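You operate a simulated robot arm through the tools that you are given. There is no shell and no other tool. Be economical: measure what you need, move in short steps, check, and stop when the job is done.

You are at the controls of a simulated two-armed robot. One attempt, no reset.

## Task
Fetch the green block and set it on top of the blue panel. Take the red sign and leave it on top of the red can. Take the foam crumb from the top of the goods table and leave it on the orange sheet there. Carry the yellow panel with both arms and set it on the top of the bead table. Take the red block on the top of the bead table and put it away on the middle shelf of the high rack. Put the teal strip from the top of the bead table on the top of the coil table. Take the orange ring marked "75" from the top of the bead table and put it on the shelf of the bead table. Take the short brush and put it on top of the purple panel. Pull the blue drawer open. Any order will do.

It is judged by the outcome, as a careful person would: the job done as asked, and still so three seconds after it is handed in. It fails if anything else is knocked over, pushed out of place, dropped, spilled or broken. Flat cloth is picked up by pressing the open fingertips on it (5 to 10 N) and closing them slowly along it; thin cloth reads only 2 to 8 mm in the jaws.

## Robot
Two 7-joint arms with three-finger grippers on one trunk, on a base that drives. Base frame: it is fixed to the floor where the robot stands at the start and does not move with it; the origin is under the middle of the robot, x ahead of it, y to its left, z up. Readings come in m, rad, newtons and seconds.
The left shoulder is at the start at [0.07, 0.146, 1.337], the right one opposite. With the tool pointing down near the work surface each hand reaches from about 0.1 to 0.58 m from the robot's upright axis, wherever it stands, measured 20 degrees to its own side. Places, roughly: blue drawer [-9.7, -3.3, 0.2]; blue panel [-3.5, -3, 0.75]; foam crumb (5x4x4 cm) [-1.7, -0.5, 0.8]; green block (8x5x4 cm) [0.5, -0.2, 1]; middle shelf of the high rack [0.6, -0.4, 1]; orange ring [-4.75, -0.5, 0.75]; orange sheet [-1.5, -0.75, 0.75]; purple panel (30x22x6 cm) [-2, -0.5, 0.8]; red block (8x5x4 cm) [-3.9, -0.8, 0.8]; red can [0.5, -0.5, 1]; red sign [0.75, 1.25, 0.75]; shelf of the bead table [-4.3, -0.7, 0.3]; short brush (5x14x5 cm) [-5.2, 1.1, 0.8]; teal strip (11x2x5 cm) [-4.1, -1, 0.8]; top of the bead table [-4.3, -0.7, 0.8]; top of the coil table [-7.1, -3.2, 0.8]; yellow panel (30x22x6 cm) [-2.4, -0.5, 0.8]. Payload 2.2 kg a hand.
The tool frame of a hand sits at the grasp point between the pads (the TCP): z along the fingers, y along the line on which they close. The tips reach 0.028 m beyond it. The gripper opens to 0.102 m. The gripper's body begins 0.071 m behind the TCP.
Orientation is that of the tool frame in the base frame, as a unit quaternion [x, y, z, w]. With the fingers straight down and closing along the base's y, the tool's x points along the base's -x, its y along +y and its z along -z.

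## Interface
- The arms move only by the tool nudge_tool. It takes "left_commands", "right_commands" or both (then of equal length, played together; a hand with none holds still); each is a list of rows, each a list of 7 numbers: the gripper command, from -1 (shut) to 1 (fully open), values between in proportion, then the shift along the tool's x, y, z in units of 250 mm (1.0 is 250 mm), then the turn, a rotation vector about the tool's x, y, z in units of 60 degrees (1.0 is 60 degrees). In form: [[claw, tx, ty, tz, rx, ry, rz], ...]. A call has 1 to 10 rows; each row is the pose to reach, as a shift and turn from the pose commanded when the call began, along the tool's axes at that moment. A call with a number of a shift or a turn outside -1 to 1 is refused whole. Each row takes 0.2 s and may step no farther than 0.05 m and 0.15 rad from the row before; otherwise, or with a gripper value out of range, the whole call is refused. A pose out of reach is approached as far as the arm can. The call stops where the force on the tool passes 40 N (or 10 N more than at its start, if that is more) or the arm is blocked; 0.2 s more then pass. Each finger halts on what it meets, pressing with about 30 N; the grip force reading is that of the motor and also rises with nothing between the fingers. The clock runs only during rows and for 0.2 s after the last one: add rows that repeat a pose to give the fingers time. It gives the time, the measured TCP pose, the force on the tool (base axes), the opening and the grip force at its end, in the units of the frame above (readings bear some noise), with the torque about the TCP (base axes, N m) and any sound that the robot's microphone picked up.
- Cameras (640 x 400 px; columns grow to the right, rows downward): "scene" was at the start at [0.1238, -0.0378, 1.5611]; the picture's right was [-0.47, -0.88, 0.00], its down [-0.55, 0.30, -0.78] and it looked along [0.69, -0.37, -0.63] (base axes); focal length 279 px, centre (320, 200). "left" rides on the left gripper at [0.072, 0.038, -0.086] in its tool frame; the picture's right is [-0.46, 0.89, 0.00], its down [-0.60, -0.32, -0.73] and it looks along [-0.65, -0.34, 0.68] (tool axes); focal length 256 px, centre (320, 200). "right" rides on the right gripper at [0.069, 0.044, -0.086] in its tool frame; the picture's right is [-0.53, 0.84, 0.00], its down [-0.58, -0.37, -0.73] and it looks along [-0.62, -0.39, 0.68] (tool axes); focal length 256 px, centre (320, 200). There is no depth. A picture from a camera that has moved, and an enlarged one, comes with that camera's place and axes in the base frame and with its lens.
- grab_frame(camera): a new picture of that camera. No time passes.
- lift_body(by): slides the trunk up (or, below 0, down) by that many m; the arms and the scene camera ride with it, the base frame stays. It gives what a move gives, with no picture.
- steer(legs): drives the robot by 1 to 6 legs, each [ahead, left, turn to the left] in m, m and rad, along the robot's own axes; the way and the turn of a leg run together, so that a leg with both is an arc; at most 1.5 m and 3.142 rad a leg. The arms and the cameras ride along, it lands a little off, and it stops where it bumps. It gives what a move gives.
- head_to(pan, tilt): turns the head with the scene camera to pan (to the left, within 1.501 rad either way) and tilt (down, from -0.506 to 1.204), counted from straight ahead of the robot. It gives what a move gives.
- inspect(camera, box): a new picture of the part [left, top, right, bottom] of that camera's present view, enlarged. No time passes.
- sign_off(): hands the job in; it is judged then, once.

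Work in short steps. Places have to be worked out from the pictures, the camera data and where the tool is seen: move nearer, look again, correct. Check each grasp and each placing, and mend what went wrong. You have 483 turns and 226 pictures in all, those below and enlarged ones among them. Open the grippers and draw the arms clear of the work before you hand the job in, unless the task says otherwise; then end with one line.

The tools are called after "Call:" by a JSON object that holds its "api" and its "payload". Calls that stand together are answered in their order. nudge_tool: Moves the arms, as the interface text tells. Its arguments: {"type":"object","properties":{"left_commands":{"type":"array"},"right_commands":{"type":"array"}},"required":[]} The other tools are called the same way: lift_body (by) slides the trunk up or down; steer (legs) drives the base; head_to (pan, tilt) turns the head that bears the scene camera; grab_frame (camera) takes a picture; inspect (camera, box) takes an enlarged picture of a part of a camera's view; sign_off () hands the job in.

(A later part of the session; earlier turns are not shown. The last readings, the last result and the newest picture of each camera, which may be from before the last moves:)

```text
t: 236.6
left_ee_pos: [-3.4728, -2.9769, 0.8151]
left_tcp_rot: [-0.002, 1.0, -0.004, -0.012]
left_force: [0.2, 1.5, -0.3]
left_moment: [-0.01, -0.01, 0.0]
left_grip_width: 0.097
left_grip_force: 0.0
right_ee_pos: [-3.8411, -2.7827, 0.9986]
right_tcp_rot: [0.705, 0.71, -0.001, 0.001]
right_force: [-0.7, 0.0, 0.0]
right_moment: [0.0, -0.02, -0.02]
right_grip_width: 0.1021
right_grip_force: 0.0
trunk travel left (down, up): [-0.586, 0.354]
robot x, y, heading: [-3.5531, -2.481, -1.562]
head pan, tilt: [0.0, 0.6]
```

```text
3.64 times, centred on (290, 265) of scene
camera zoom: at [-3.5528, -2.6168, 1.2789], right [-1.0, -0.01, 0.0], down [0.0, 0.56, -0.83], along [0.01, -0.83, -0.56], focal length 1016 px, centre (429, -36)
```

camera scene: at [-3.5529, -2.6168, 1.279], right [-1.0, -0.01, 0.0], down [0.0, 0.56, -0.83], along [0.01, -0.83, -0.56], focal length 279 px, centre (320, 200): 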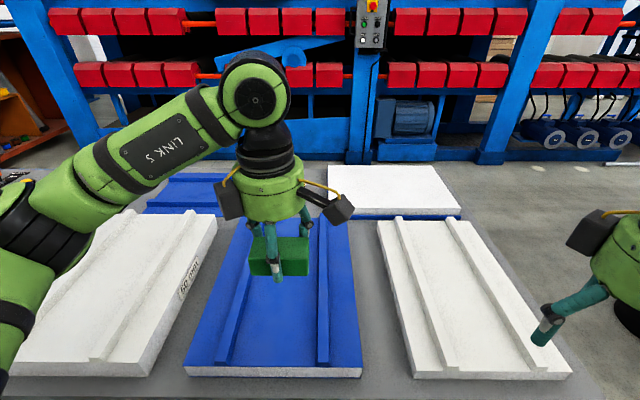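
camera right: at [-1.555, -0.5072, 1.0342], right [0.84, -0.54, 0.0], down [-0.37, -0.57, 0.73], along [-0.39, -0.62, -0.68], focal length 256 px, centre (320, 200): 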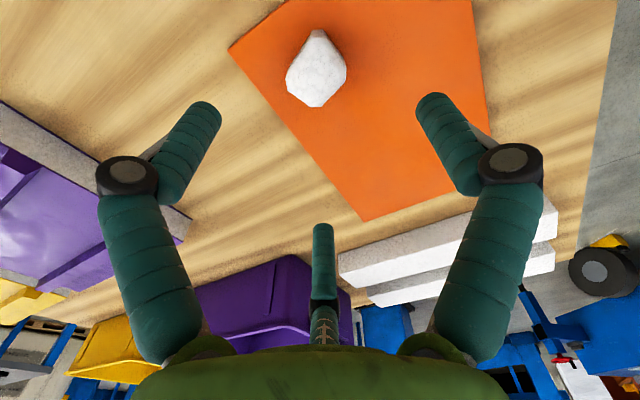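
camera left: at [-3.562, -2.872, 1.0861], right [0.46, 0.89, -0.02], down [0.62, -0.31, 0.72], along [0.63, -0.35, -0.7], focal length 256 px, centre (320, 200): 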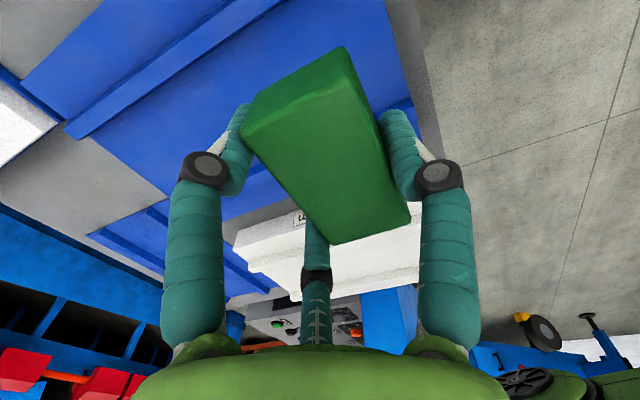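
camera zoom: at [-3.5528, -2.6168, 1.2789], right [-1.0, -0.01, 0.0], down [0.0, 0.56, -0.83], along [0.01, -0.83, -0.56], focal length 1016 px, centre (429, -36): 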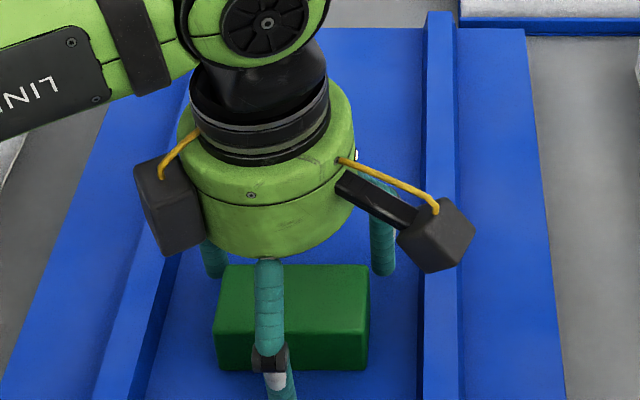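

Released flat on the panel. I rise clear and check.

Call:
{"api": "nudge_tool", "payload": {"left_commands": [[0.9, 0, 0, -0.1, 0, 0, 0], [0.9, 0, 0, -0.25, 0, 0, 0], [1, 0, 0, -0.4, 0, 0, 0], [1, 0, 0, -0.55, 0, 0, 0], [1, 0.1, 0.1, -0.6, 0, 0, 0], [1, 0.1, 0.1, -0.6, 0, 0, 0]]}}

Call:
{"api": "grab_frame", "payload": {"camera": "scene"}}

```text
t: 238.0
left_ee_pos: [-3.495, -2.9519, 0.964]
left_tcp_rot: [-0.001, 1.0, -0.005, -0.013]
left_force: [0.5, 0.3, -0.2]
left_moment: [-0.01, 0.01, 0.01]
left_grip_width: 0.102
left_grip_force: 0.1
right_ee_pos: [-3.8403, -2.7831, 0.9982]
right_tcp_rot: [0.705, 0.709, -0.002, 0.001]
right_force: [0.7, -0.7, -1.0]
right_moment: [0.01, 0.01, -0.02]
right_grip_width: 0.1018
right_grip_force: 0.1
trunk travel left (down, up): [-0.586, 0.354]
robot x, y, heading: [-3.5496, -2.4798, -1.567]
head pan, tilt: [0.0, 0.6]
```

```text
131 pictures are left
camera scene: at [-3.5521, -2.6172, 1.2789], right [-1.0, -0.01, 0.0], down [0.0, 0.57, -0.82], along [0.01, -0.82, -0.57], focal length 279 px, centre (320, 200)
```

scene: 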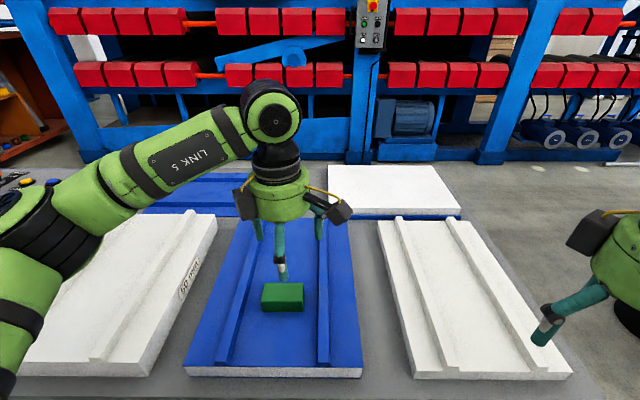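

The green block rests on the blue panel. Now I back off, turn around, and survey the bead table.

Call:
{"api": "nudge_tool", "payload": {"left_commands": [[1, 0.14, 0, 0, 0, 0, 0], [1, 0.14, 0.15, 0, 0, 0, 0], [1, 0.14, 0.3, 0, 0, 0, 0], [1, 0.0, 0.45, 0, 0, 0, 0], [1, -0.14, 0.55, 0, 0, 0, 0], [1, -0.28, 0.65, 0, 0, 0, 0], [1, -0.42, 0.75, 0, 0, 0, 0], [1, -0.56, 0.8, 0, 0, 0, 0]]}}

Call:
{"api": "steer", "payload": {"legs": [[-0.5, 0, 0], [0, -0.5, 0], [0, 0, 3.13]]}}

Call:
{"api": "head_to", "payload": {"pan": 0, "tilt": 0.45}}

Call:
{"api": "grab_frame", "payload": {"camera": "scene"}}

```text
refused: row 4 steps farther than a row can; nothing moved
```

```text
t: 250.9
left_ee_pos: [-4.15, -1.5261, 0.9641]
left_tcp_rot: [0.999, 0.029, 0.014, -0.007]
left_force: [-0.6, 0.3, -0.4]
left_moment: [0.02, -0.01, 0.02]
left_grip_width: 0.102
left_grip_force: 0.1
right_ee_pos: [-3.7971, -1.6745, 0.9982]
right_tcp_rot: [0.728, -0.685, -0.001, -0.001]
right_force: [0.1, 0.3, 0.2]
right_moment: [0.02, -0.01, 0.01]
right_grip_width: 0.1021
right_grip_force: 0.1
trunk travel left (down, up): [-0.586, 0.354]
robot x, y, heading: [-4.0674, -1.9892, 1.63]
head pan, tilt: [0.0, 0.6]
```

```text
t: 251.7
left_ee_pos: [-4.1513, -1.5251, 0.9643]
left_tcp_rot: [0.999, 0.029, 0.013, -0.006]
left_force: [0.8, 0.1, 0.7]
left_moment: [0.04, 0.0, 0.0]
left_grip_width: 0.1018
left_grip_force: 0.1
right_ee_pos: [-3.7972, -1.6748, 0.9984]
right_tcp_rot: [0.728, -0.685, -0.002, -0.001]
right_force: [-0.1, 0.1, 0.2]
right_moment: [0.04, 0.0, -0.01]
right_grip_width: 0.102
right_grip_force: 0.0
trunk travel left (down, up): [-0.586, 0.354]
robot x, y, heading: [-4.0701, -1.9913, 1.632]
head pan, tilt: [0.0, 0.45]
```

```text
130 pictures are left
camera scene: at [-4.0795, -1.847, 1.2925], right [1.0, 0.06, 0.0], down [0.03, -0.43, -0.9], along [-0.05, 0.9, -0.44], focal length 279 px, centre (320, 200)
```

scene: 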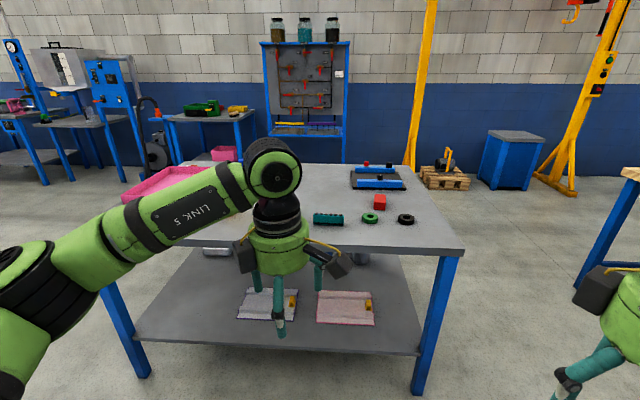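

I move the left hand out of the view and zoom in on the table top.

Call:
{"api": "nudge_tool", "payload": {"left_commands": [[1, -0.12, 0.1, 0, 0, 0, 0], [1, -0.24, 0.2, 0, 0, 0, 0], [1, -0.36, 0.3, 0, 0, 0, 0], [1, -0.48, 0.4, 0, 0, 0, 0], [1, -0.6, 0.5, 0, 0, 0, 0], [1, -0.72, 0.6, 0, 0, 0, 0], [1, -0.84, 0.6, 0, 0, 0, 0]]}}

Call:
{"api": "grab_frame", "payload": {"camera": "scene"}}

```text
t: 253.2
left_ee_pos: [-4.3534, -1.6898, 0.9562]
left_tcp_rot: [0.999, 0.029, 0.014, -0.006]
left_force: [-0.2, 0.3, -0.1]
left_moment: [0.01, -0.03, 0.01]
left_grip_width: 0.1018
left_grip_force: 0.0
right_ee_pos: [-3.7979, -1.6742, 0.9987]
right_tcp_rot: [0.729, -0.685, -0.001, -0.002]
right_force: [0.4, -0.2, -0.8]
right_moment: [0.03, -0.04, -0.02]
right_grip_width: 0.102
right_grip_force: 0.0
trunk travel left (down, up): [-0.586, 0.354]
robot x, y, heading: [-4.0693, -1.9927, 1.631]
head pan, tilt: [0.0, 0.45]
```

```text
129 pictures are left
camera scene: at [-4.0804, -1.8474, 1.2926], right [1.0, 0.06, 0.0], down [0.03, -0.43, -0.9], along [-0.05, 0.9, -0.43], focal length 279 px, centre (320, 200)
```

scene: 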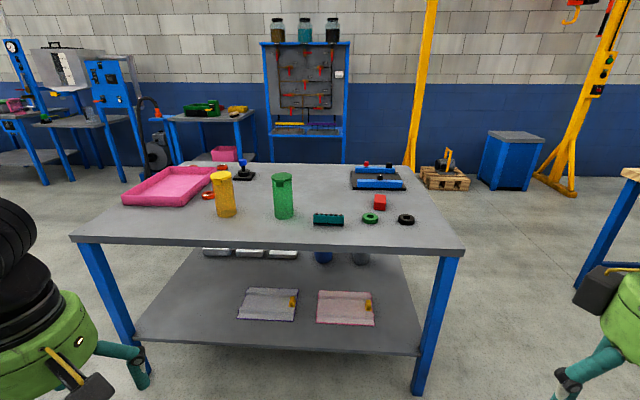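

Call:
{"api": "inspect", "payload": {"camera": "scene", "box": [100, 150, 270, 250]}}

Call:
{"api": "inspect", "payload": {"camera": "scene", "box": [290, 150, 470, 260]}}

```text
3.76 times, centred on (185, 200) of scene
camera zoom: at [-4.0804, -1.8474, 1.2926], right [1.0, 0.06, 0.0], down [0.03, -0.43, -0.9], along [-0.05, 0.9, -0.43], focal length 1051 px, centre (828, 200)
```

zoom: 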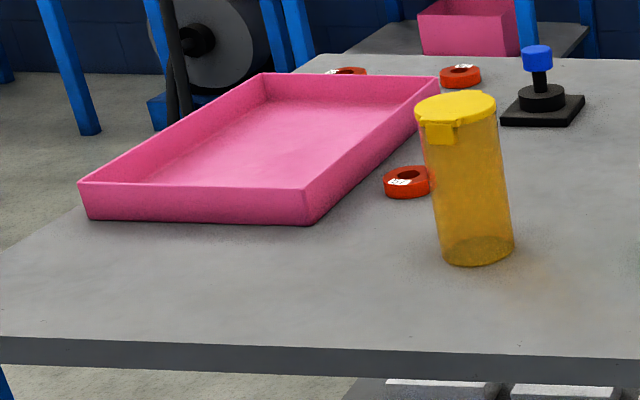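

```text
3.56 times, centred on (380, 205) of scene
camera zoom: at [-4.0804, -1.8474, 1.2926], right [1.0, 0.06, 0.0], down [0.03, -0.43, -0.9], along [-0.05, 0.9, -0.43], focal length 993 px, centre (107, 182)
```

zoom: 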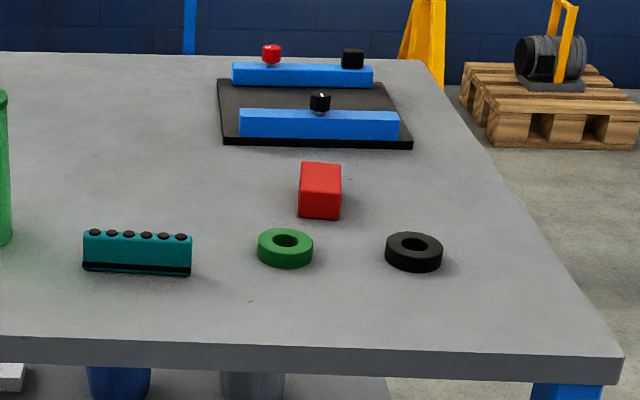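

The strip is at about [−4.10, −0.957], the red block at [−3.89, −0.82], and there are three orange rings to check later. First the teal strip with the left hand: I square up and drive to the table edge.

Call:
{"api": "steer", "payload": {"legs": [[0, 0, -0.06], [0.62, -0.03, 0]]}}

Call:
{"api": "grab_frame", "payload": {"camera": "scene"}}

```text
t: 257.1
left_ee_pos: [-4.3048, -1.0653, 0.956]
left_tcp_rot: [1.0, 0.001, 0.013, -0.005]
left_force: [0.1, -0.4, -0.2]
left_moment: [0.0, -0.01, 0.01]
left_grip_width: 0.102
left_grip_force: 0.0
right_ee_pos: [-3.7528, -1.0838, 0.9985]
right_tcp_rot: [0.709, -0.705, -0.001, -0.001]
right_force: [0.0, -0.9, 0.2]
right_moment: [0.0, 0.03, -0.04]
right_grip_width: 0.1021
right_grip_force: 0.1
trunk travel left (down, up): [-0.586, 0.354]
robot x, y, heading: [-4.0404, -1.3829, 1.577]
head pan, tilt: [0.0, 0.45]
```

```text
126 pictures are left
camera scene: at [-4.0434, -1.24, 1.2925], right [1.0, 0.0, 0.0], down [0.0, -0.44, -0.9], along [0.0, 0.9, -0.44], focal length 279 px, centre (320, 200)
```

scene: 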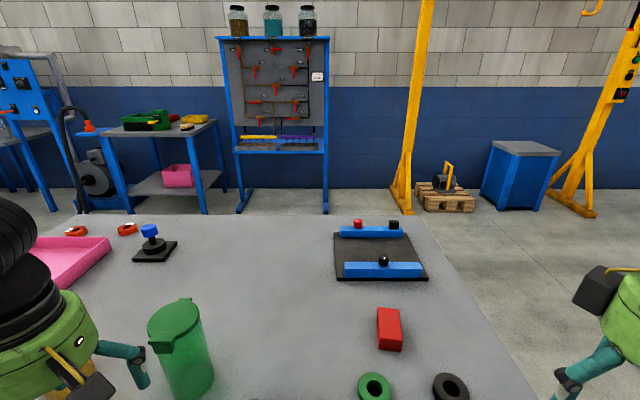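

Call:
{"api": "inspect", "payload": {"camera": "scene", "box": [60, 210, 150, 260]}}

Call:
{"api": "head_to", "payload": {"pan": 0, "tilt": 0.9}}

Call:
{"api": "grab_frame", "payload": {"camera": "scene"}}

```text
7.11 times, centred on (105, 235) of scene
camera zoom: at [-4.0434, -1.24, 1.2925], right [1.0, 0.0, 0.0], down [0.0, -0.44, -0.9], along [0.0, 0.9, -0.44], focal length 1986 px, centre (1849, -49)
```

zoom: 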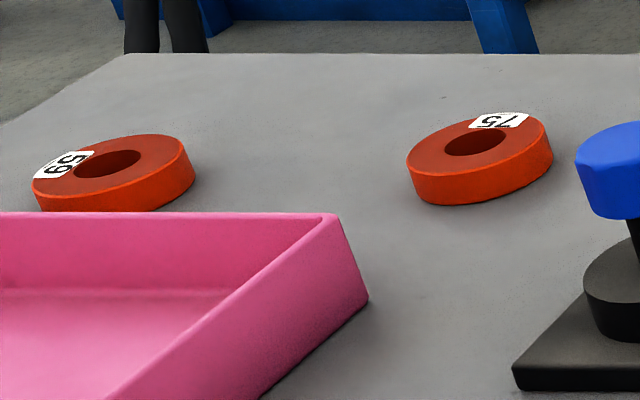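

```text
t: 258.0
left_ee_pos: [-4.3046, -1.0661, 0.9571]
left_tcp_rot: [1.0, 0.001, 0.013, -0.006]
left_force: [-0.4, 0.7, 0.4]
left_moment: [0.0, 0.0, -0.03]
left_grip_width: 0.102
left_grip_force: 0.1
right_ee_pos: [-3.7512, -1.0834, 0.9976]
right_tcp_rot: [0.709, -0.705, -0.001, -0.001]
right_force: [0.7, 0.6, -0.1]
right_moment: [-0.01, 0.04, -0.01]
right_grip_width: 0.102
right_grip_force: 0.1
trunk travel left (down, up): [-0.586, 0.354]
robot x, y, heading: [-4.0421, -1.386, 1.575]
head pan, tilt: [0.0, 0.901]
```

```text
124 pictures are left
camera scene: at [-4.0433, -1.2564, 1.2543], right [1.0, 0.0, 0.0], down [0.0, -0.78, -0.62], along [0.0, 0.62, -0.78], focal length 279 px, centre (320, 200)
```

scene: 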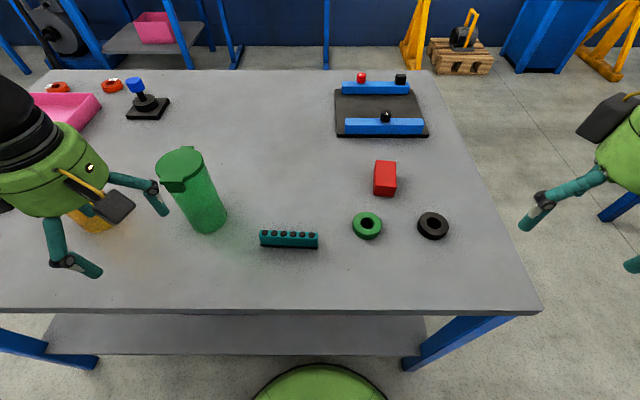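

The far-right orange ring reads "75" at about [−4.72, −0.405]. For the strip I'd rather use the right hand (the green cup is on the left). I pull the left hand back and up, roll the right wrist, and shift the base.

Call:
{"api": "nudge_tool", "payload": {"left_commands": [[1, 0, 0.1, -0.12, 0, 0, 0], [1, 0, 0.22, -0.24, 0, 0, 0], [1, 0, 0.34, -0.36, 0, 0, 0], [1, 0, 0.46, -0.48, 0, 0, 0], [1, 0, 0.58, -0.6, 0, 0, 0], [1, 0, 0.7, -0.6, 0, 0, 0], [1, 0, 0.7, -0.6, 0, 0, 0]], "right_commands": [[1, 0, 0, 0, 0, 0, 0.14], [1, 0, 0, 0, 0, 0, 0.28], [1, 0, 0, 0, 0, 0, 0.42], [1, 0, 0, 0, 0, 0, 0.56], [1, 0, 0, 0, 0, 0, 0.7], [1, 0, 0, 0, 0, 0, 0.84], [1, 0, 0, 0, 0, 0, 0.98]]}}

Call:
{"api": "nudge_tool", "payload": {"right_commands": [[1, 0, 0, 0, 0, 0, 0.14], [1, 0, 0, 0, 0, 0, 0.28], [1, 0, 0, 0, 0, 0, 0.42], [1, 0, 0, 0, 0, 0, 0.52], [1, 0, 0, 0, 0, 0, 0.52]]}}

Call:
{"api": "steer", "payload": {"legs": [[0, 0.2, 0]]}}

Call:
{"api": "grab_frame", "payload": {"camera": "right"}}

Call:
{"api": "grab_frame", "payload": {"camera": "scene"}}

```text
t: 259.6
left_ee_pos: [-4.2985, -1.2382, 1.0994]
left_tcp_rot: [1.0, 0.001, 0.014, -0.005]
left_force: [2.1, 5.9, 4.1]
left_moment: [-0.14, -0.02, 0.04]
left_grip_width: 0.0978
left_grip_force: 0.0
left hand out of reach, approached as far as the arm can: row 5, 6, 7
right_ee_pos: [-3.7517, -1.0818, 0.9979]
right_tcp_rot: [-0.27, 0.963, 0.001, 0.001]
right_force: [0.8, -1.1, 0.5]
right_moment: [-0.01, 0.0, -0.02]
right_grip_width: 0.102
right_grip_force: 0.0
trunk travel left (down, up): [-0.586, 0.354]
robot x, y, heading: [-4.0432, -1.3856, 1.58]
head pan, tilt: [0.0, 0.901]
```

```text
t: 260.8
left_ee_pos: [-4.2977, -1.2408, 1.1]
left_tcp_rot: [1.0, 0.001, 0.014, -0.006]
left_force: [3.5, 2.2, 6.5]
left_moment: [-0.21, 0.0, 0.13]
left_grip_width: 0.0977
left_grip_force: 0.0
right_ee_pos: [-3.7523, -1.0839, 0.9972]
right_tcp_rot: [-0.002, 1.0, 0.002, 0.001]
right_force: [0.1, 0.6, 0.0]
right_moment: [-0.02, 0.02, -0.01]
right_grip_width: 0.1017
right_grip_force: 0.0
trunk travel left (down, up): [-0.586, 0.354]
robot x, y, heading: [-4.0438, -1.3858, 1.577]
head pan, tilt: [0.0, 0.901]
```

```text
t: 262.4
left_ee_pos: [-4.4942, -1.2427, 1.0996]
left_tcp_rot: [1.0, 0.003, 0.013, -0.006]
left_force: [1.9, 3.7, 5.7]
left_moment: [-0.21, -0.02, 0.11]
left_grip_width: 0.0979
left_grip_force: 0.1
right_ee_pos: [-3.9503, -1.0827, 0.9965]
right_tcp_rot: [-0.004, 1.0, 0.002, 0.0]
right_force: [0.8, -0.4, 0.7]
right_moment: [0.03, 0.01, 0.01]
right_grip_width: 0.1021
right_grip_force: 0.2
trunk travel left (down, up): [-0.586, 0.354]
robot x, y, heading: [-4.2379, -1.385, 1.58]
head pan, tilt: [0.0, 0.901]
```

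```text
123 pictures are left
camera right: at [-4.0206, -1.0423, 1.0832], right [0.53, 0.85, 0.0], down [0.58, -0.36, 0.73], along [0.62, -0.38, -0.68], focal length 256 px, centre (320, 200)
```

right: 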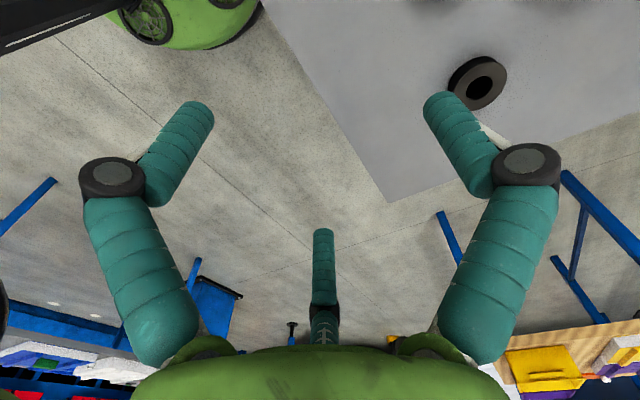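

```text
122 pictures are left
camera scene: at [-4.2404, -1.2577, 1.2542], right [1.0, 0.01, 0.0], down [0.01, -0.78, -0.62], along [-0.01, 0.62, -0.78], focal length 279 px, centre (320, 200)
```

scene: 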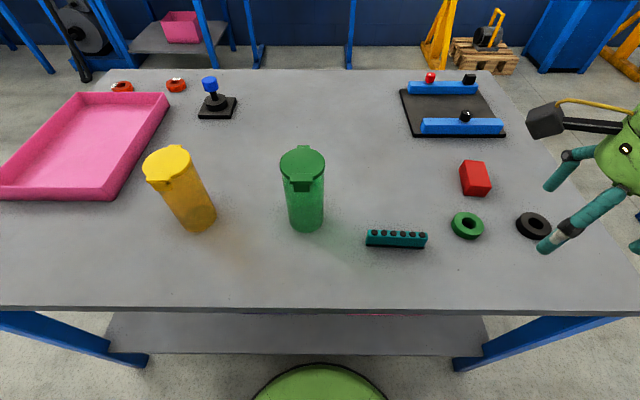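

I relieve the left arm (it touches the trunk) and bring the right hand above the strip at about [−4.097, −0.97].

Call:
{"api": "nudge_tool", "payload": {"right_commands": [[1, 0.14, 0.1, 0, 0, 0, 0], [1, 0.28, 0.2, 0, 0, 0, 0], [1, 0.42, 0.32, 0, 0, 0, 0], [1, 0.56, 0.44, 0, 0, 0, 0], [1, 0.588, 0.44, 0.1, 0, 0, 0], [1, 0.588, 0.44, 0.2, 0, 0, 0], [1, 0.588, 0.44, 0.2, 0, 0, 0]], "left_commands": [[1, 0, -0.05, 0, 0, 0, 0], [1, 0, -0.1, 0, 0, 0, 0], [1, 0, -0.15, 0, 0, 0, 0], [1, 0, -0.15, 0, 0, 0, 0], [1, 0, -0.15, 0, 0, 0, 0], [1, 0, -0.15, 0, 0, 0, 0], [1, 0, -0.15, 0, 0, 0, 0]]}}

Call:
{"api": "grab_frame", "payload": {"camera": "scene"}}

Call:
{"api": "grab_frame", "payload": {"camera": "right"}}

```text
t: 264.0
left_ee_pos: [-4.4966, -1.2046, 1.1013]
left_tcp_rot: [1.0, 0.002, 0.014, -0.007]
left_force: [1.4, 1.7, 1.3]
left_moment: [0.0, -0.03, 0.02]
left_grip_width: 0.1027
left_grip_force: 0.1
right_ee_pos: [-4.0983, -0.9762, 0.9459]
right_tcp_rot: [-0.004, 1.0, 0.002, -0.001]
right_force: [-0.2, 0.1, -0.5]
right_moment: [-0.01, 0.02, 0.01]
right_grip_width: 0.1022
right_grip_force: 0.0
trunk travel left (down, up): [-0.586, 0.354]
robot x, y, heading: [-4.2382, -1.3842, 1.584]
head pan, tilt: [0.0, 0.901]
```

```text
121 pictures are left
camera scene: at [-4.2412, -1.258, 1.2542], right [1.0, 0.01, 0.0], down [0.01, -0.78, -0.62], along [-0.01, 0.62, -0.78], focal length 279 px, centre (320, 200)
```

scene: 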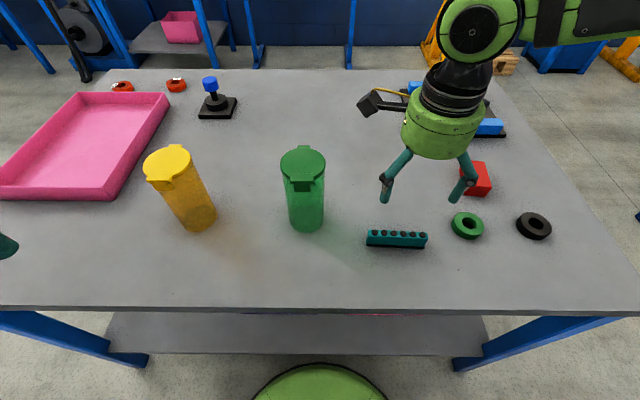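

```text
120 pictures are left
camera right: at [-4.1684, -0.9349, 1.0316], right [0.53, 0.85, 0.0], down [0.58, -0.36, 0.73], along [0.62, -0.38, -0.68], focal length 256 px, centre (320, 200)
```

right: 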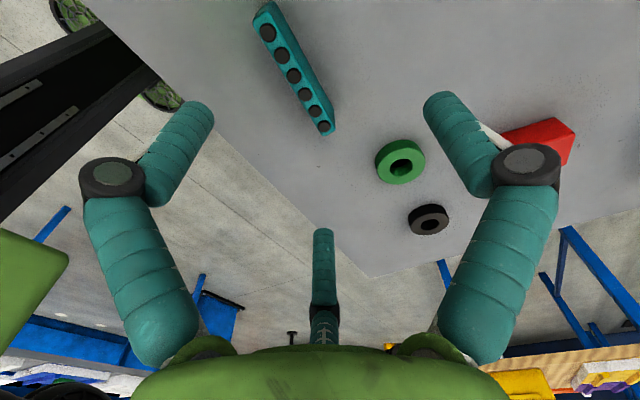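

The strip's centre is [−4.101, −0.996], rotated −6°. I align and descend.

Call:
{"api": "nudge_tool", "payload": {"right_commands": [[0.6, 0.012, -0.092, 0.0, 0, 0, 0.1], [0.5, 0.012, -0.092, 0.15, 0, 0, 0.1], [0.5, 0.012, -0.092, 0.3, 0, 0, 0.1], [0.5, 0.012, -0.092, 0.45, 0, 0, 0.1], [0.5, 0.012, -0.092, 0.55, 0, 0, 0.1], [0.5, 0.012, -0.092, 0.55, 0, 0, 0.1]]}}

Call:
{"api": "grab_frame", "payload": {"camera": "right"}}

Call:
{"api": "grab_frame", "payload": {"camera": "scene"}}

```text
t: 265.4
left_ee_pos: [-4.4963, -1.2043, 1.1007]
left_tcp_rot: [1.0, 0.002, 0.013, -0.007]
left_force: [-0.7, 1.1, 1.0]
left_moment: [-0.02, -0.01, 0.01]
left_grip_width: 0.1023
left_grip_force: 0.1
right_ee_pos: [-4.0996, -0.9972, 0.8112]
right_tcp_rot: [0.048, 0.999, 0.002, 0.0]
right_force: [0.6, -0.3, 0.1]
right_moment: [0.05, -0.03, -0.02]
right_grip_width: 0.0763
right_grip_force: 0.0
trunk travel left (down, up): [-0.586, 0.354]
robot x, y, heading: [-4.2366, -1.3863, 1.583]
head pan, tilt: [0.0, 0.901]
```

```text
119 pictures are left
camera right: at [-4.1661, -0.9496, 0.8965], right [0.61, 0.79, 0.0], down [0.54, -0.42, 0.73], along [0.58, -0.44, -0.68], focal length 256 px, centre (320, 200)
```

right: 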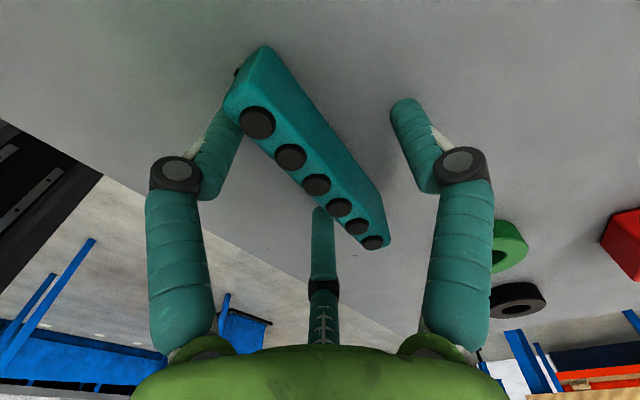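

```text
118 pictures are left
camera scene: at [-4.2412, -1.2582, 1.2543], right [1.0, 0.01, 0.0], down [0.01, -0.78, -0.62], along [-0.01, 0.62, -0.78], focal length 279 px, centre (320, 200)
```

scene: 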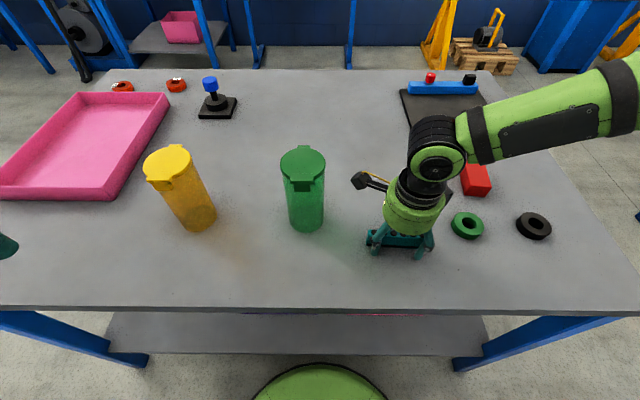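

The strip is between thumb and pair. I go 6 mm lower and close.

Call:
{"api": "nudge_tool", "payload": {"right_commands": [[0.4, 0, 0, 0.025, 0, 0, 0], [0.2, 0, 0, 0.025, 0, 0, 0], [-0.1, 0, 0, 0.025, 0, 0, 0], [-0.4, 0, 0, 0.025, 0, 0, 0], [-0.7, 0, 0, 0.025, 0, 0, 0], [-1, 0, 0, 0.025, 0, 0, 0], [-1, 0, 0, 0.025, 0, 0, 0]]}}

Call:
{"api": "grab_frame", "payload": {"camera": "right"}}

```text
t: 267.1
left_ee_pos: [-4.4955, -1.2056, 1.101]
left_tcp_rot: [1.0, 0.003, 0.014, -0.007]
left_force: [-0.7, 2.3, 0.3]
left_moment: [-0.04, 0.01, -0.01]
left_grip_width: 0.1024
left_grip_force: 0.0
right_ee_pos: [-4.1012, -0.9984, 0.807]
right_tcp_rot: [0.047, 0.999, 0.002, 0.0]
right_force: [3.7, -7.3, 23.5]
right_moment: [-0.47, -0.08, -0.02]
right_grip_width: 0.0241
right_grip_force: 30.0
trunk travel left (down, up): [-0.586, 0.354]
robot x, y, heading: [-4.2369, -1.3875, 1.58]
head pan, tilt: [0.0, 0.901]
stopped in row 7 (right hand): the force on the tool passed its limit at 40 N (the readings are from after the stop); the commanded pose is now the measured one
```

```text
117 pictures are left
camera right: at [-4.1674, -0.9504, 0.893], right [0.61, 0.79, 0.0], down [0.54, -0.42, 0.73], along [0.58, -0.44, -0.68], focal length 256 px, centre (320, 200)
```

right: 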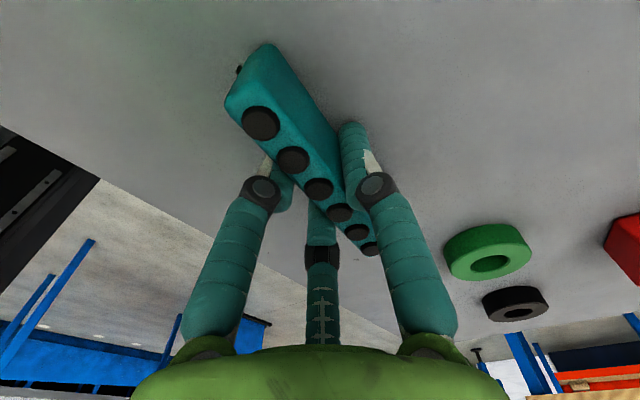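

The strip is gripped. I lift it clear above the cups' height.

Call:
{"api": "nudge_tool", "payload": {"right_commands": [[-1, 0, 0, -0.05, 0, 0, 0], [-1, 0, 0, -0.12, 0, 0, 0], [-1, 0, 0, -0.25, 0, 0, 0], [-1, 0, 0, -0.4, 0, 0, 0], [-1, 0, 0, -0.55, 0, 0, 0], [-1, 0, 0, -0.7, 0, 0, 0], [-1, 0, 0, -0.7, 0, 0, 0]]}}

Call:
{"api": "grab_frame", "payload": {"camera": "right"}}

```text
t: 268.8
left_ee_pos: [-4.494, -1.2039, 1.0999]
left_tcp_rot: [1.0, 0.002, 0.012, -0.007]
left_force: [1.3, 1.1, 0.7]
left_moment: [-0.04, -0.05, 0.03]
left_grip_width: 0.1025
left_grip_force: 0.1
right_ee_pos: [-4.1031, -0.9956, 0.9816]
right_tcp_rot: [0.047, 0.999, 0.002, 0.0]
right_force: [-0.2, 0.3, -1.2]
right_moment: [-0.03, 0.01, 0.0]
right_grip_width: 0.0239
right_grip_force: 29.9
trunk travel left (down, up): [-0.586, 0.354]
robot x, y, heading: [-4.2378, -1.3883, 1.577]
head pan, tilt: [0.0, 0.901]
```

```text
116 pictures are left
camera right: at [-4.1688, -0.9458, 1.0668], right [0.61, 0.79, 0.0], down [0.54, -0.42, 0.73], along [0.58, -0.45, -0.68], focal length 256 px, centre (320, 200)
```

right: 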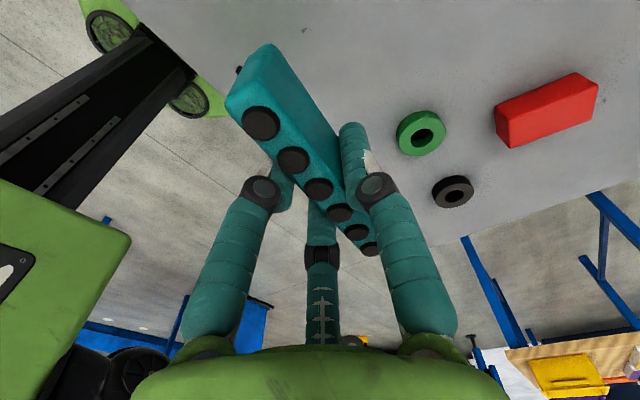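

The strip is securely held. I back off, face west and look for the coil table.

Call:
{"api": "steer", "payload": {"legs": [[-0.45, 0, 0], [0, 0, 1.56]]}}

Call:
{"api": "head_to", "payload": {"pan": 0.2, "tilt": 0.3}}

Call:
{"api": "grab_frame", "payload": {"camera": "scene"}}

```text
t: 275.2
left_ee_pos: [-4.4182, -2.0744, 1.1003]
left_tcp_rot: [0.707, 0.707, 0.005, -0.013]
left_force: [-1.0, 0.7, 0.3]
left_moment: [0.0, -0.01, 0.03]
left_grip_width: 0.1023
left_grip_force: 0.0
right_ee_pos: [-4.6252, -1.6798, 0.9805]
right_tcp_rot: [-0.672, 0.741, 0.001, -0.001]
right_force: [-0.4, 0.3, -0.8]
right_moment: [-0.03, 0.02, 0.02]
right_grip_width: 0.024
right_grip_force: 30.3
trunk travel left (down, up): [-0.586, 0.354]
robot x, y, heading: [-4.2321, -1.8149, -3.139]
head pan, tilt: [0.0, 0.901]
```

```text
t: 276.2
left_ee_pos: [-4.4176, -2.0736, 1.1009]
left_tcp_rot: [0.707, 0.707, 0.005, -0.014]
left_force: [-1.4, 0.9, 0.4]
left_moment: [0.0, 0.01, 0.05]
left_grip_width: 0.1023
left_grip_force: 0.1
right_ee_pos: [-4.6256, -1.6805, 0.9814]
right_tcp_rot: [-0.67, 0.742, 0.002, -0.001]
right_force: [-0.6, 0.6, -0.8]
right_moment: [-0.01, 0.02, 0.01]
right_grip_width: 0.0241
right_grip_force: 30.6
trunk travel left (down, up): [-0.586, 0.354]
robot x, y, heading: [-4.2342, -1.8158, -3.144]
head pan, tilt: [0.201, 0.3]
```

```text
115 pictures are left
camera scene: at [-4.3774, -1.8333, 1.3064], right [-0.2, 0.98, 0.0], down [0.29, 0.06, -0.95], along [-0.94, -0.19, -0.3], focal length 279 px, centre (320, 200)
```

scene: 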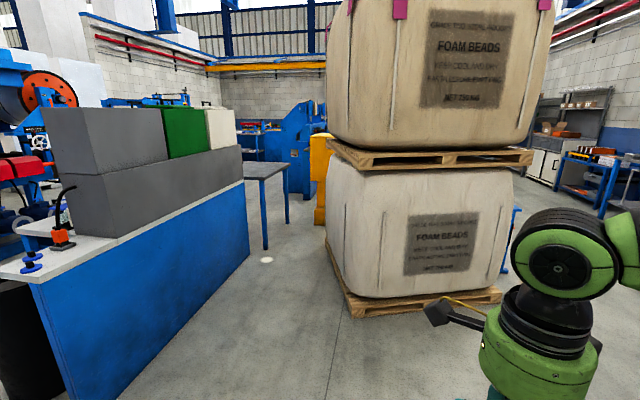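

The bags and counter leave a corridor to the coil table. I drive to its entrance for a closer look.

Call:
{"api": "steer", "payload": {"legs": [[0.7, 0.3, 0], [0.6, 0.33, 0]]}}

Call:
{"api": "head_to", "payload": {"pan": 0.2, "tilt": 0.5}}

Call:
{"api": "grab_frame", "payload": {"camera": "scene"}}

```text
t: 283.6
left_ee_pos: [-5.7145, -2.6917, 1.1019]
left_tcp_rot: [0.711, 0.703, 0.005, -0.013]
left_force: [-0.4, -0.1, 0.7]
left_moment: [0.02, 0.0, 0.01]
left_grip_width: 0.1021
left_grip_force: 0.0
right_ee_pos: [-5.9147, -2.2957, 0.9804]
right_tcp_rot: [-0.667, 0.745, 0.002, -0.001]
right_force: [0.4, 0.4, -0.7]
right_moment: [0.04, 0.02, 0.01]
right_grip_width: 0.0239
right_grip_force: 29.4
trunk travel left (down, up): [-0.586, 0.354]
robot x, y, heading: [-5.5226, -2.4367, 3.13]
head pan, tilt: [0.201, 0.3]
```

```text
t: 284.4
left_ee_pos: [-5.7133, -2.6918, 1.1018]
left_tcp_rot: [0.711, 0.703, 0.005, -0.014]
left_force: [-1.2, 1.4, 0.3]
left_moment: [0.02, -0.04, 0.03]
left_grip_width: 0.1026
left_grip_force: 0.1
right_ee_pos: [-5.9146, -2.2963, 0.9804]
right_tcp_rot: [-0.667, 0.745, 0.001, -0.001]
right_force: [-0.2, 0.0, 0.5]
right_moment: [0.04, 0.05, -0.01]
right_grip_width: 0.0241
right_grip_force: 29.8
trunk travel left (down, up): [-0.586, 0.354]
robot x, y, heading: [-5.5281, -2.4387, 3.131]
head pan, tilt: [0.201, 0.499]
```

```text
114 pictures are left
camera scene: at [-5.6674, -2.4519, 1.2881], right [-0.19, 0.98, 0.0], down [0.47, 0.09, -0.88], along [-0.86, -0.17, -0.48], focal length 279 px, centre (320, 200)
```

scene: 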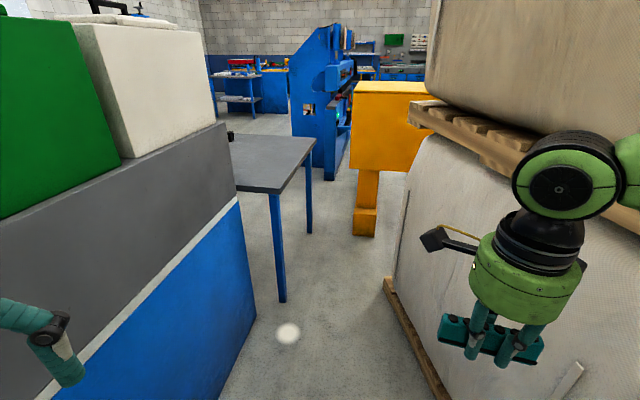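

The coil table's near corner is about [−6.72, −2.85]; the corridor's far exit is too narrow, so I place from its mouth. I retract the right hand a bit, drive in and turn towards the table.

Call:
{"api": "nudge_tool", "payload": {"right_commands": [[-1, 0, -0.14, 0, 0, 0, 0], [-1, 0, -0.28, 0, 0, 0, 0], [-1, 0, -0.42, 0, 0, 0, 0], [-1, 0, -0.42, 0, 0, 0, 0]]}}

Call:
{"api": "steer", "payload": {"legs": [[0.8, 0.06, 0], [0, 0, 1.28]]}}

Call:
{"api": "head_to", "payload": {"pan": -0.1, "tilt": 0.6}}

Call:
{"api": "grab_frame", "payload": {"camera": "scene"}}

```text
t: 285.4
left_ee_pos: [-5.7141, -2.6918, 1.0992]
left_tcp_rot: [0.711, 0.703, 0.005, -0.013]
left_force: [-1.3, 0.7, 1.2]
left_moment: [-0.03, -0.01, 0.06]
left_grip_width: 0.1022
left_grip_force: 0.0
right_ee_pos: [-5.8096, -2.31, 0.9815]
right_tcp_rot: [-0.666, 0.746, 0.001, 0.0]
right_force: [-0.2, -0.3, 0.6]
right_moment: [0.02, -0.03, 0.03]
right_grip_width: 0.0242
right_grip_force: 29.9
trunk travel left (down, up): [-0.586, 0.354]
robot x, y, heading: [-5.5281, -2.4365, 3.136]
head pan, tilt: [0.201, 0.499]
```

```text
t: 288.2
left_ee_pos: [-6.161, -2.7334, 1.1061]
left_tcp_rot: [0.708, 0.705, -0.001, -0.028]
left_force: [-1.8, 0.2, 1.5]
left_moment: [0.07, -0.05, 0.01]
left_grip_width: 0.1025
left_grip_force: 0.0
right_ee_pos: [-6.2641, -2.3513, 0.9951]
right_tcp_rot: [-0.668, 0.744, 0.024, -0.016]
right_force: [0.3, 0.4, -1.3]
right_moment: [-0.03, -0.01, 0.01]
right_grip_width: 0.024
right_grip_force: 30.3
trunk travel left (down, up): [-0.586, 0.354]
robot x, y, heading: [-6.0054, -2.476, 3.139]
head pan, tilt: [0.201, 0.499]
stopped in leg 1: the robot was blocked; the commanded pose is now the measured one
```

```text
t: 289.0
left_ee_pos: [-6.1603, -2.7328, 1.1056]
left_tcp_rot: [0.709, 0.705, -0.002, -0.028]
left_force: [-1.0, 0.9, -0.4]
left_moment: [0.05, -0.06, 0.06]
left_grip_width: 0.1024
left_grip_force: 0.1
right_ee_pos: [-6.2647, -2.3503, 0.9945]
right_tcp_rot: [-0.669, 0.743, 0.025, -0.016]
right_force: [-0.5, -0.2, -0.8]
right_moment: [-0.04, -0.01, 0.01]
right_grip_width: 0.0241
right_grip_force: 30.2
trunk travel left (down, up): [-0.586, 0.354]
robot x, y, heading: [-6.0053, -2.4727, 3.14]
head pan, tilt: [-0.099, 0.6]
```

```text
113 pictures are left
camera scene: at [-6.1095, -2.4664, 1.2829], right [0.1, 0.99, 0.0], down [0.54, -0.05, -0.84], along [-0.84, 0.09, -0.54], focal length 279 px, centre (320, 200)
```

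scene: 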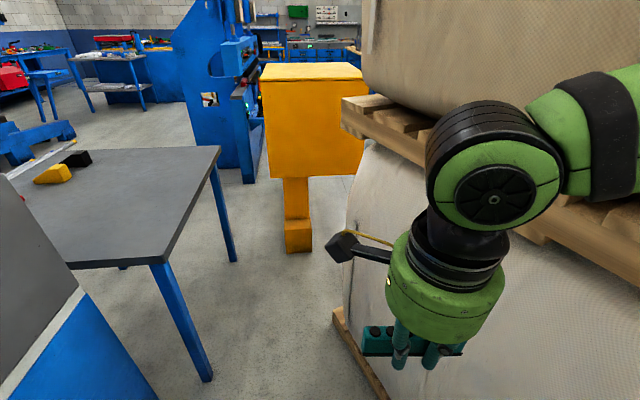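

The robot was stopped, probably the right elbow against the bag. I back off straight away, turn to face the table side first, then strafe in with the elbow pointing along the corridor.

Call:
{"api": "steer", "payload": {"legs": [[-0.45, 0, 0], [0, 0, 1.28]]}}

Call:
{"api": "head_to", "payload": {"pan": -1.3, "tilt": 0.4}}

Call:
{"api": "grab_frame", "payload": {"camera": "scene"}}

```text
t: 294.8
left_ee_pos: [-5.3652, -2.732, 1.1016]
left_tcp_rot: [0.166, 0.986, -0.004, -0.016]
left_force: [-0.7, -0.3, 1.7]
left_moment: [0.04, -0.01, 0.1]
left_grip_width: 0.1024
left_grip_force: 0.1
right_ee_pos: [-5.757, -2.7055, 0.984]
right_tcp_rot: [0.977, -0.214, -0.006, 0.01]
right_force: [-1.0, 0.5, -1.8]
right_moment: [-0.01, 0.01, 0.04]
right_grip_width: 0.0242
right_grip_force: 29.7
trunk travel left (down, up): [-0.586, 0.354]
robot x, y, heading: [-5.5484, -2.4752, -1.9]
head pan, tilt: [-0.099, 0.6]
```

```text
t: 296.2
left_ee_pos: [-5.3647, -2.7328, 1.101]
left_tcp_rot: [0.165, 0.986, -0.003, -0.016]
left_force: [-2.4, -1.1, 1.8]
left_moment: [0.03, 0.03, 0.04]
left_grip_width: 0.1021
left_grip_force: 0.1
right_ee_pos: [-5.7583, -2.7045, 0.985]
right_tcp_rot: [0.977, -0.215, -0.006, 0.01]
right_force: [-0.1, 0.0, -1.8]
right_moment: [-0.01, 0.0, 0.0]
right_grip_width: 0.0243
right_grip_force: 30.0
trunk travel left (down, up): [-0.586, 0.354]
robot x, y, heading: [-5.5515, -2.4765, -1.898]
head pan, tilt: [-1.3, 0.4]
```

```text
112 pictures are left
camera scene: at [-5.6582, -2.5144, 1.2972], right [0.06, 1.0, 0.0], down [0.39, -0.02, -0.92], along [-0.92, 0.05, -0.39], focal length 279 px, centre (320, 200)
```

scene: 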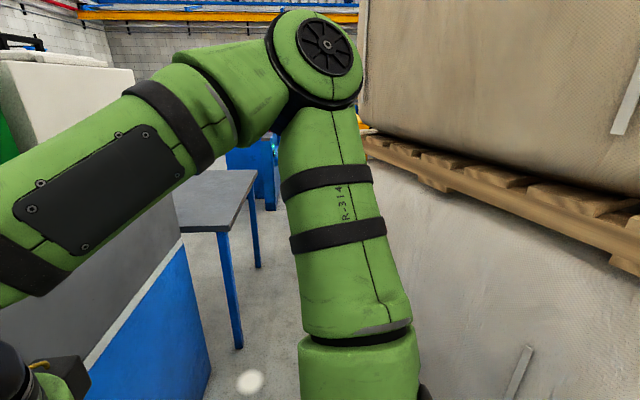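

The elbow now points along the corridor. I strafe halfway and check.

Call:
{"api": "steer", "payload": {"legs": [[0.18, -0.44, 0]]}}

Call:
{"api": "head_to", "payload": {"pan": -1.0, "tilt": 0.5}}

Call:
{"api": "grab_frame", "payload": {"camera": "scene"}}

```text
t: 299.0
left_ee_pos: [-5.8325, -2.7673, 1.1017]
left_tcp_rot: [0.161, 0.987, -0.003, -0.017]
left_force: [-0.3, -0.7, 1.3]
left_moment: [0.03, -0.03, -0.02]
left_grip_width: 0.1025
left_grip_force: 0.1
right_ee_pos: [-6.2258, -2.7419, 0.9837]
right_tcp_rot: [0.978, -0.21, -0.006, 0.009]
right_force: [0.3, 0.4, -0.7]
right_moment: [0.0, -0.02, 0.03]
right_grip_width: 0.0242
right_grip_force: 30.8
trunk travel left (down, up): [-0.586, 0.354]
robot x, y, heading: [-6.0192, -2.5109, -1.897]
head pan, tilt: [-1.3, 0.4]
```

```text
t: 299.8
left_ee_pos: [-5.8326, -2.7653, 1.1006]
left_tcp_rot: [0.16, 0.987, -0.003, -0.017]
left_force: [-2.7, -0.4, 1.2]
left_moment: [0.0, 0.04, 0.06]
left_grip_width: 0.1023
left_grip_force: 0.0
right_ee_pos: [-6.2267, -2.7407, 0.985]
right_tcp_rot: [0.977, -0.211, -0.004, 0.01]
right_force: [0.2, 0.4, -0.6]
right_moment: [0.0, 0.02, -0.01]
right_grip_width: 0.024
right_grip_force: 29.9
trunk travel left (down, up): [-0.586, 0.354]
robot x, y, heading: [-6.0193, -2.5127, -1.889]
head pan, tilt: [-1.0, 0.499]
```

```text
111 pictures are left
camera scene: at [-6.1235, -2.5769, 1.2881], right [-0.24, 0.97, 0.0], down [0.46, 0.12, -0.88], along [-0.85, -0.21, -0.48], focal length 279 px, centre (320, 200)
```

scene: 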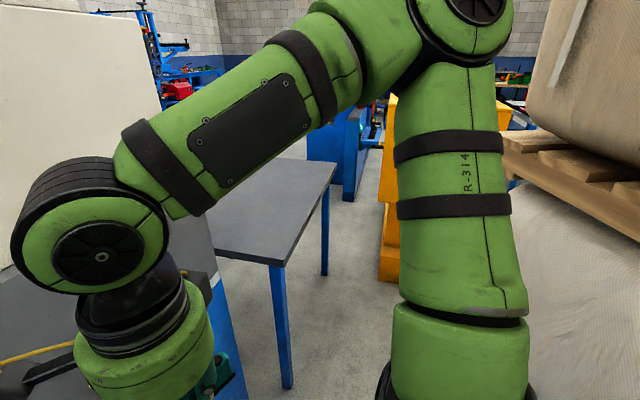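

Clear so far. I continue the other half.

Call:
{"api": "steer", "payload": {"legs": [[0.15, -0.45, 0]]}}

Call:
{"api": "head_to", "payload": {"pan": -0.35, "tilt": 0.75}}

Call:
{"api": "grab_frame", "payload": {"camera": "scene"}}

```text
t: 302.6
left_ee_pos: [-6.2932, -2.7697, 1.1008]
left_tcp_rot: [0.158, 0.987, -0.003, -0.017]
left_force: [-1.1, -0.9, 1.2]
left_moment: [0.05, 0.06, 0.06]
left_grip_width: 0.1023
left_grip_force: 0.1
right_ee_pos: [-6.6862, -2.7464, 0.9845]
right_tcp_rot: [0.978, -0.208, -0.006, 0.009]
right_force: [0.2, -0.4, -0.7]
right_moment: [0.01, 0.0, 0.0]
right_grip_width: 0.024
right_grip_force: 30.0
trunk travel left (down, up): [-0.586, 0.354]
robot x, y, heading: [-6.478, -2.5121, -1.885]
head pan, tilt: [-1.0, 0.499]
```

```text
t: 303.6
left_ee_pos: [-6.2931, -2.7691, 1.1012]
left_tcp_rot: [0.158, 0.987, -0.004, -0.018]
left_force: [-1.9, -0.7, 0.7]
left_moment: [0.03, 0.06, 0.09]
left_grip_width: 0.1025
left_grip_force: 0.0
right_ee_pos: [-6.687, -2.7475, 0.9847]
right_tcp_rot: [0.978, -0.208, -0.005, 0.01]
right_force: [0.1, 0.2, -0.7]
right_moment: [-0.01, -0.01, 0.0]
right_grip_width: 0.024
right_grip_force: 30.1
trunk travel left (down, up): [-0.586, 0.354]
robot x, y, heading: [-6.4773, -2.5124, -1.889]
head pan, tilt: [-0.351, 0.75]
```

```text
110 pictures are left
camera scene: at [-6.5479, -2.6239, 1.2661], right [-0.79, 0.62, 0.0], down [0.42, 0.54, -0.73], along [-0.45, -0.57, -0.68], focal length 279 px, centre (320, 200)
```

scene: 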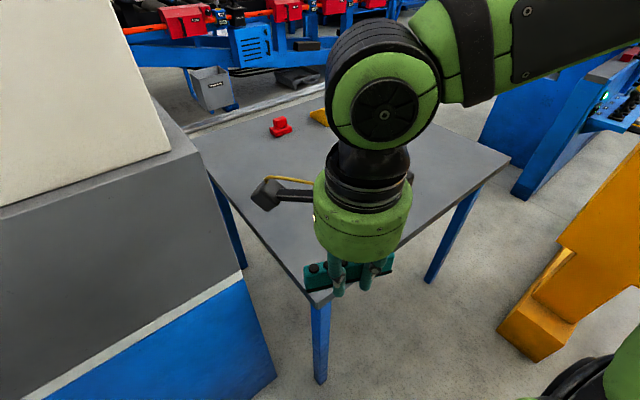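

The hand is over the near corner of the coil table. I extend inward to about [−6.82, −2.96], well inside the edge, then lower.

Call:
{"api": "nudge_tool", "payload": {"right_commands": [[-1, -0.02, 0.17, 0, 0, 0, 0], [-1, -0.05, 0.34, 0, 0, 0, 0], [-1, -0.08, 0.51, 0, 0, 0, 0], [-1, -0.1, 0.68, 0, 0, 0, 0], [-1, -0.12, 0.85, 0, 0, 0, 0], [-1, -0.14, 0.99, 0, 0, 0, 0], [-1, -0.14, 0.99, 0.15, 0, 0, 0], [-1, -0.14, 0.99, 0.3, 0, 0, 0], [-1, -0.14, 0.99, 0.5, 0, 0, 0], [-1, -0.14, 0.99, 0.5, 0, 0, 0]]}}

Call:
{"api": "grab_frame", "payload": {"camera": "scene"}}

Call:
{"api": "grab_frame", "payload": {"camera": "right"}}

```text
t: 305.8
left_ee_pos: [-6.2917, -2.7683, 1.1017]
left_tcp_rot: [0.158, 0.987, -0.003, -0.017]
left_force: [-0.5, -1.3, 0.1]
left_moment: [0.02, 0.05, 0.05]
left_grip_width: 0.1019
left_grip_force: 0.1
right_ee_pos: [-6.8225, -2.9583, 0.8649]
right_tcp_rot: [0.978, -0.208, -0.006, 0.011]
right_force: [0.4, 1.1, -0.3]
right_moment: [-0.03, -0.01, 0.02]
right_grip_width: 0.0241
right_grip_force: 30.1
trunk travel left (down, up): [-0.586, 0.354]
robot x, y, heading: [-6.4825, -2.5158, -1.887]
head pan, tilt: [-0.351, 0.75]
```

```text
109 pictures are left
camera scene: at [-6.5472, -2.6233, 1.2662], right [-0.79, 0.62, 0.0], down [0.42, 0.54, -0.73], along [-0.45, -0.57, -0.68], focal length 279 px, centre (320, 200)
```

scene: 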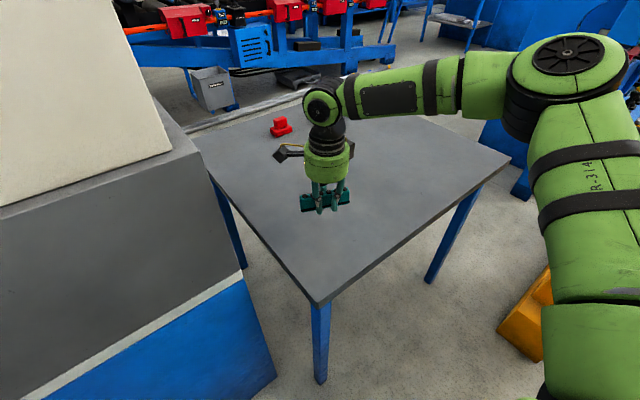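

```text
108 pictures are left
camera right: at [-6.7769, -3.0259, 0.951], right [-0.83, -0.56, 0.02], down [-0.37, 0.58, 0.73], along [-0.42, 0.6, -0.69], focal length 256 px, centre (320, 200)
```

right: 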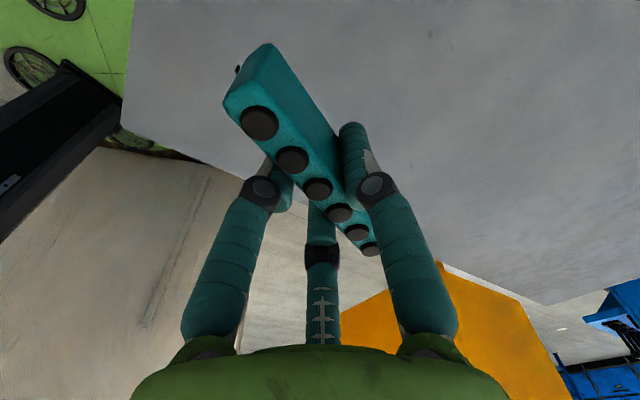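

Well inside the table. I lower in small steps until contact.

Call:
{"api": "nudge_tool", "payload": {"right_commands": [[-1, 0, 0, 0.05, 0, 0, 0], [-1, 0, 0, 0.1, 0, 0, 0], [-1, 0, 0, 0.14, 0, 0, 0], [-1, 0, 0, 0.17, 0, 0, 0], [-1, 0, 0, 0.19, 0, 0, 0], [-1, 0, 0, 0.2, 0, 0, 0]]}}

```text
t: 307.2
left_ee_pos: [-6.2928, -2.7687, 1.1014]
left_tcp_rot: [0.158, 0.987, -0.003, -0.017]
left_force: [-0.7, -1.0, 0.4]
left_moment: [0.0, -0.01, 0.02]
left_grip_width: 0.1022
left_grip_force: 0.0
right_ee_pos: [-6.8257, -2.9488, 0.8204]
right_tcp_rot: [0.978, -0.208, -0.005, 0.01]
right_force: [-0.9, 0.2, -1.2]
right_moment: [-0.02, -0.01, -0.01]
right_grip_width: 0.0243
right_grip_force: 30.0
right hand out of reach, approached as far as the arm can: row 2, 3, 4, 5, 6
trunk travel left (down, up): [-0.586, 0.354]
robot x, y, heading: [-6.4782, -2.513, -1.885]
head pan, tilt: [-0.351, 0.75]
```

Arm limit again, so I use the trunk for the last centimetres.

Call:
{"api": "lift_body", "payload": {"by": -0.01}}

Call:
{"api": "lift_body", "payload": {"by": -0.007}}

```text
t: 307.8
left_ee_pos: [-6.2931, -2.7698, 1.0904]
left_tcp_rot: [0.159, 0.987, -0.004, -0.017]
left_force: [-0.6, -1.2, 0.1]
left_moment: [0.05, 0.02, 0.0]
left_grip_width: 0.1023
left_grip_force: 0.1
right_ee_pos: [-6.8267, -2.9496, 0.8094]
right_tcp_rot: [0.978, -0.208, -0.006, 0.011]
right_force: [0.5, -0.1, -0.5]
right_moment: [0.01, 0.0, -0.01]
right_grip_width: 0.0241
right_grip_force: 30.1
trunk travel left (down, up): [-0.576, 0.364]
robot x, y, heading: [-6.4788, -2.5134, -1.887]
head pan, tilt: [-0.351, 0.75]
```

```text
t: 308.4
left_ee_pos: [-6.2936, -2.7694, 1.0847]
left_tcp_rot: [0.158, 0.987, -0.004, -0.018]
left_force: [-0.3, -0.5, 1.3]
left_moment: [0.03, 0.0, 0.0]
left_grip_width: 0.1021
left_grip_force: 0.1
right_ee_pos: [-6.8264, -2.9504, 0.8012]
right_tcp_rot: [0.978, -0.208, -0.005, 0.01]
right_force: [-0.4, 0.8, -0.1]
right_moment: [-0.04, 0.0, -0.03]
right_grip_width: 0.024
right_grip_force: 30.1
trunk travel left (down, up): [-0.569, 0.371]
robot x, y, heading: [-6.4789, -2.513, -1.891]
head pan, tilt: [-0.351, 0.75]
```

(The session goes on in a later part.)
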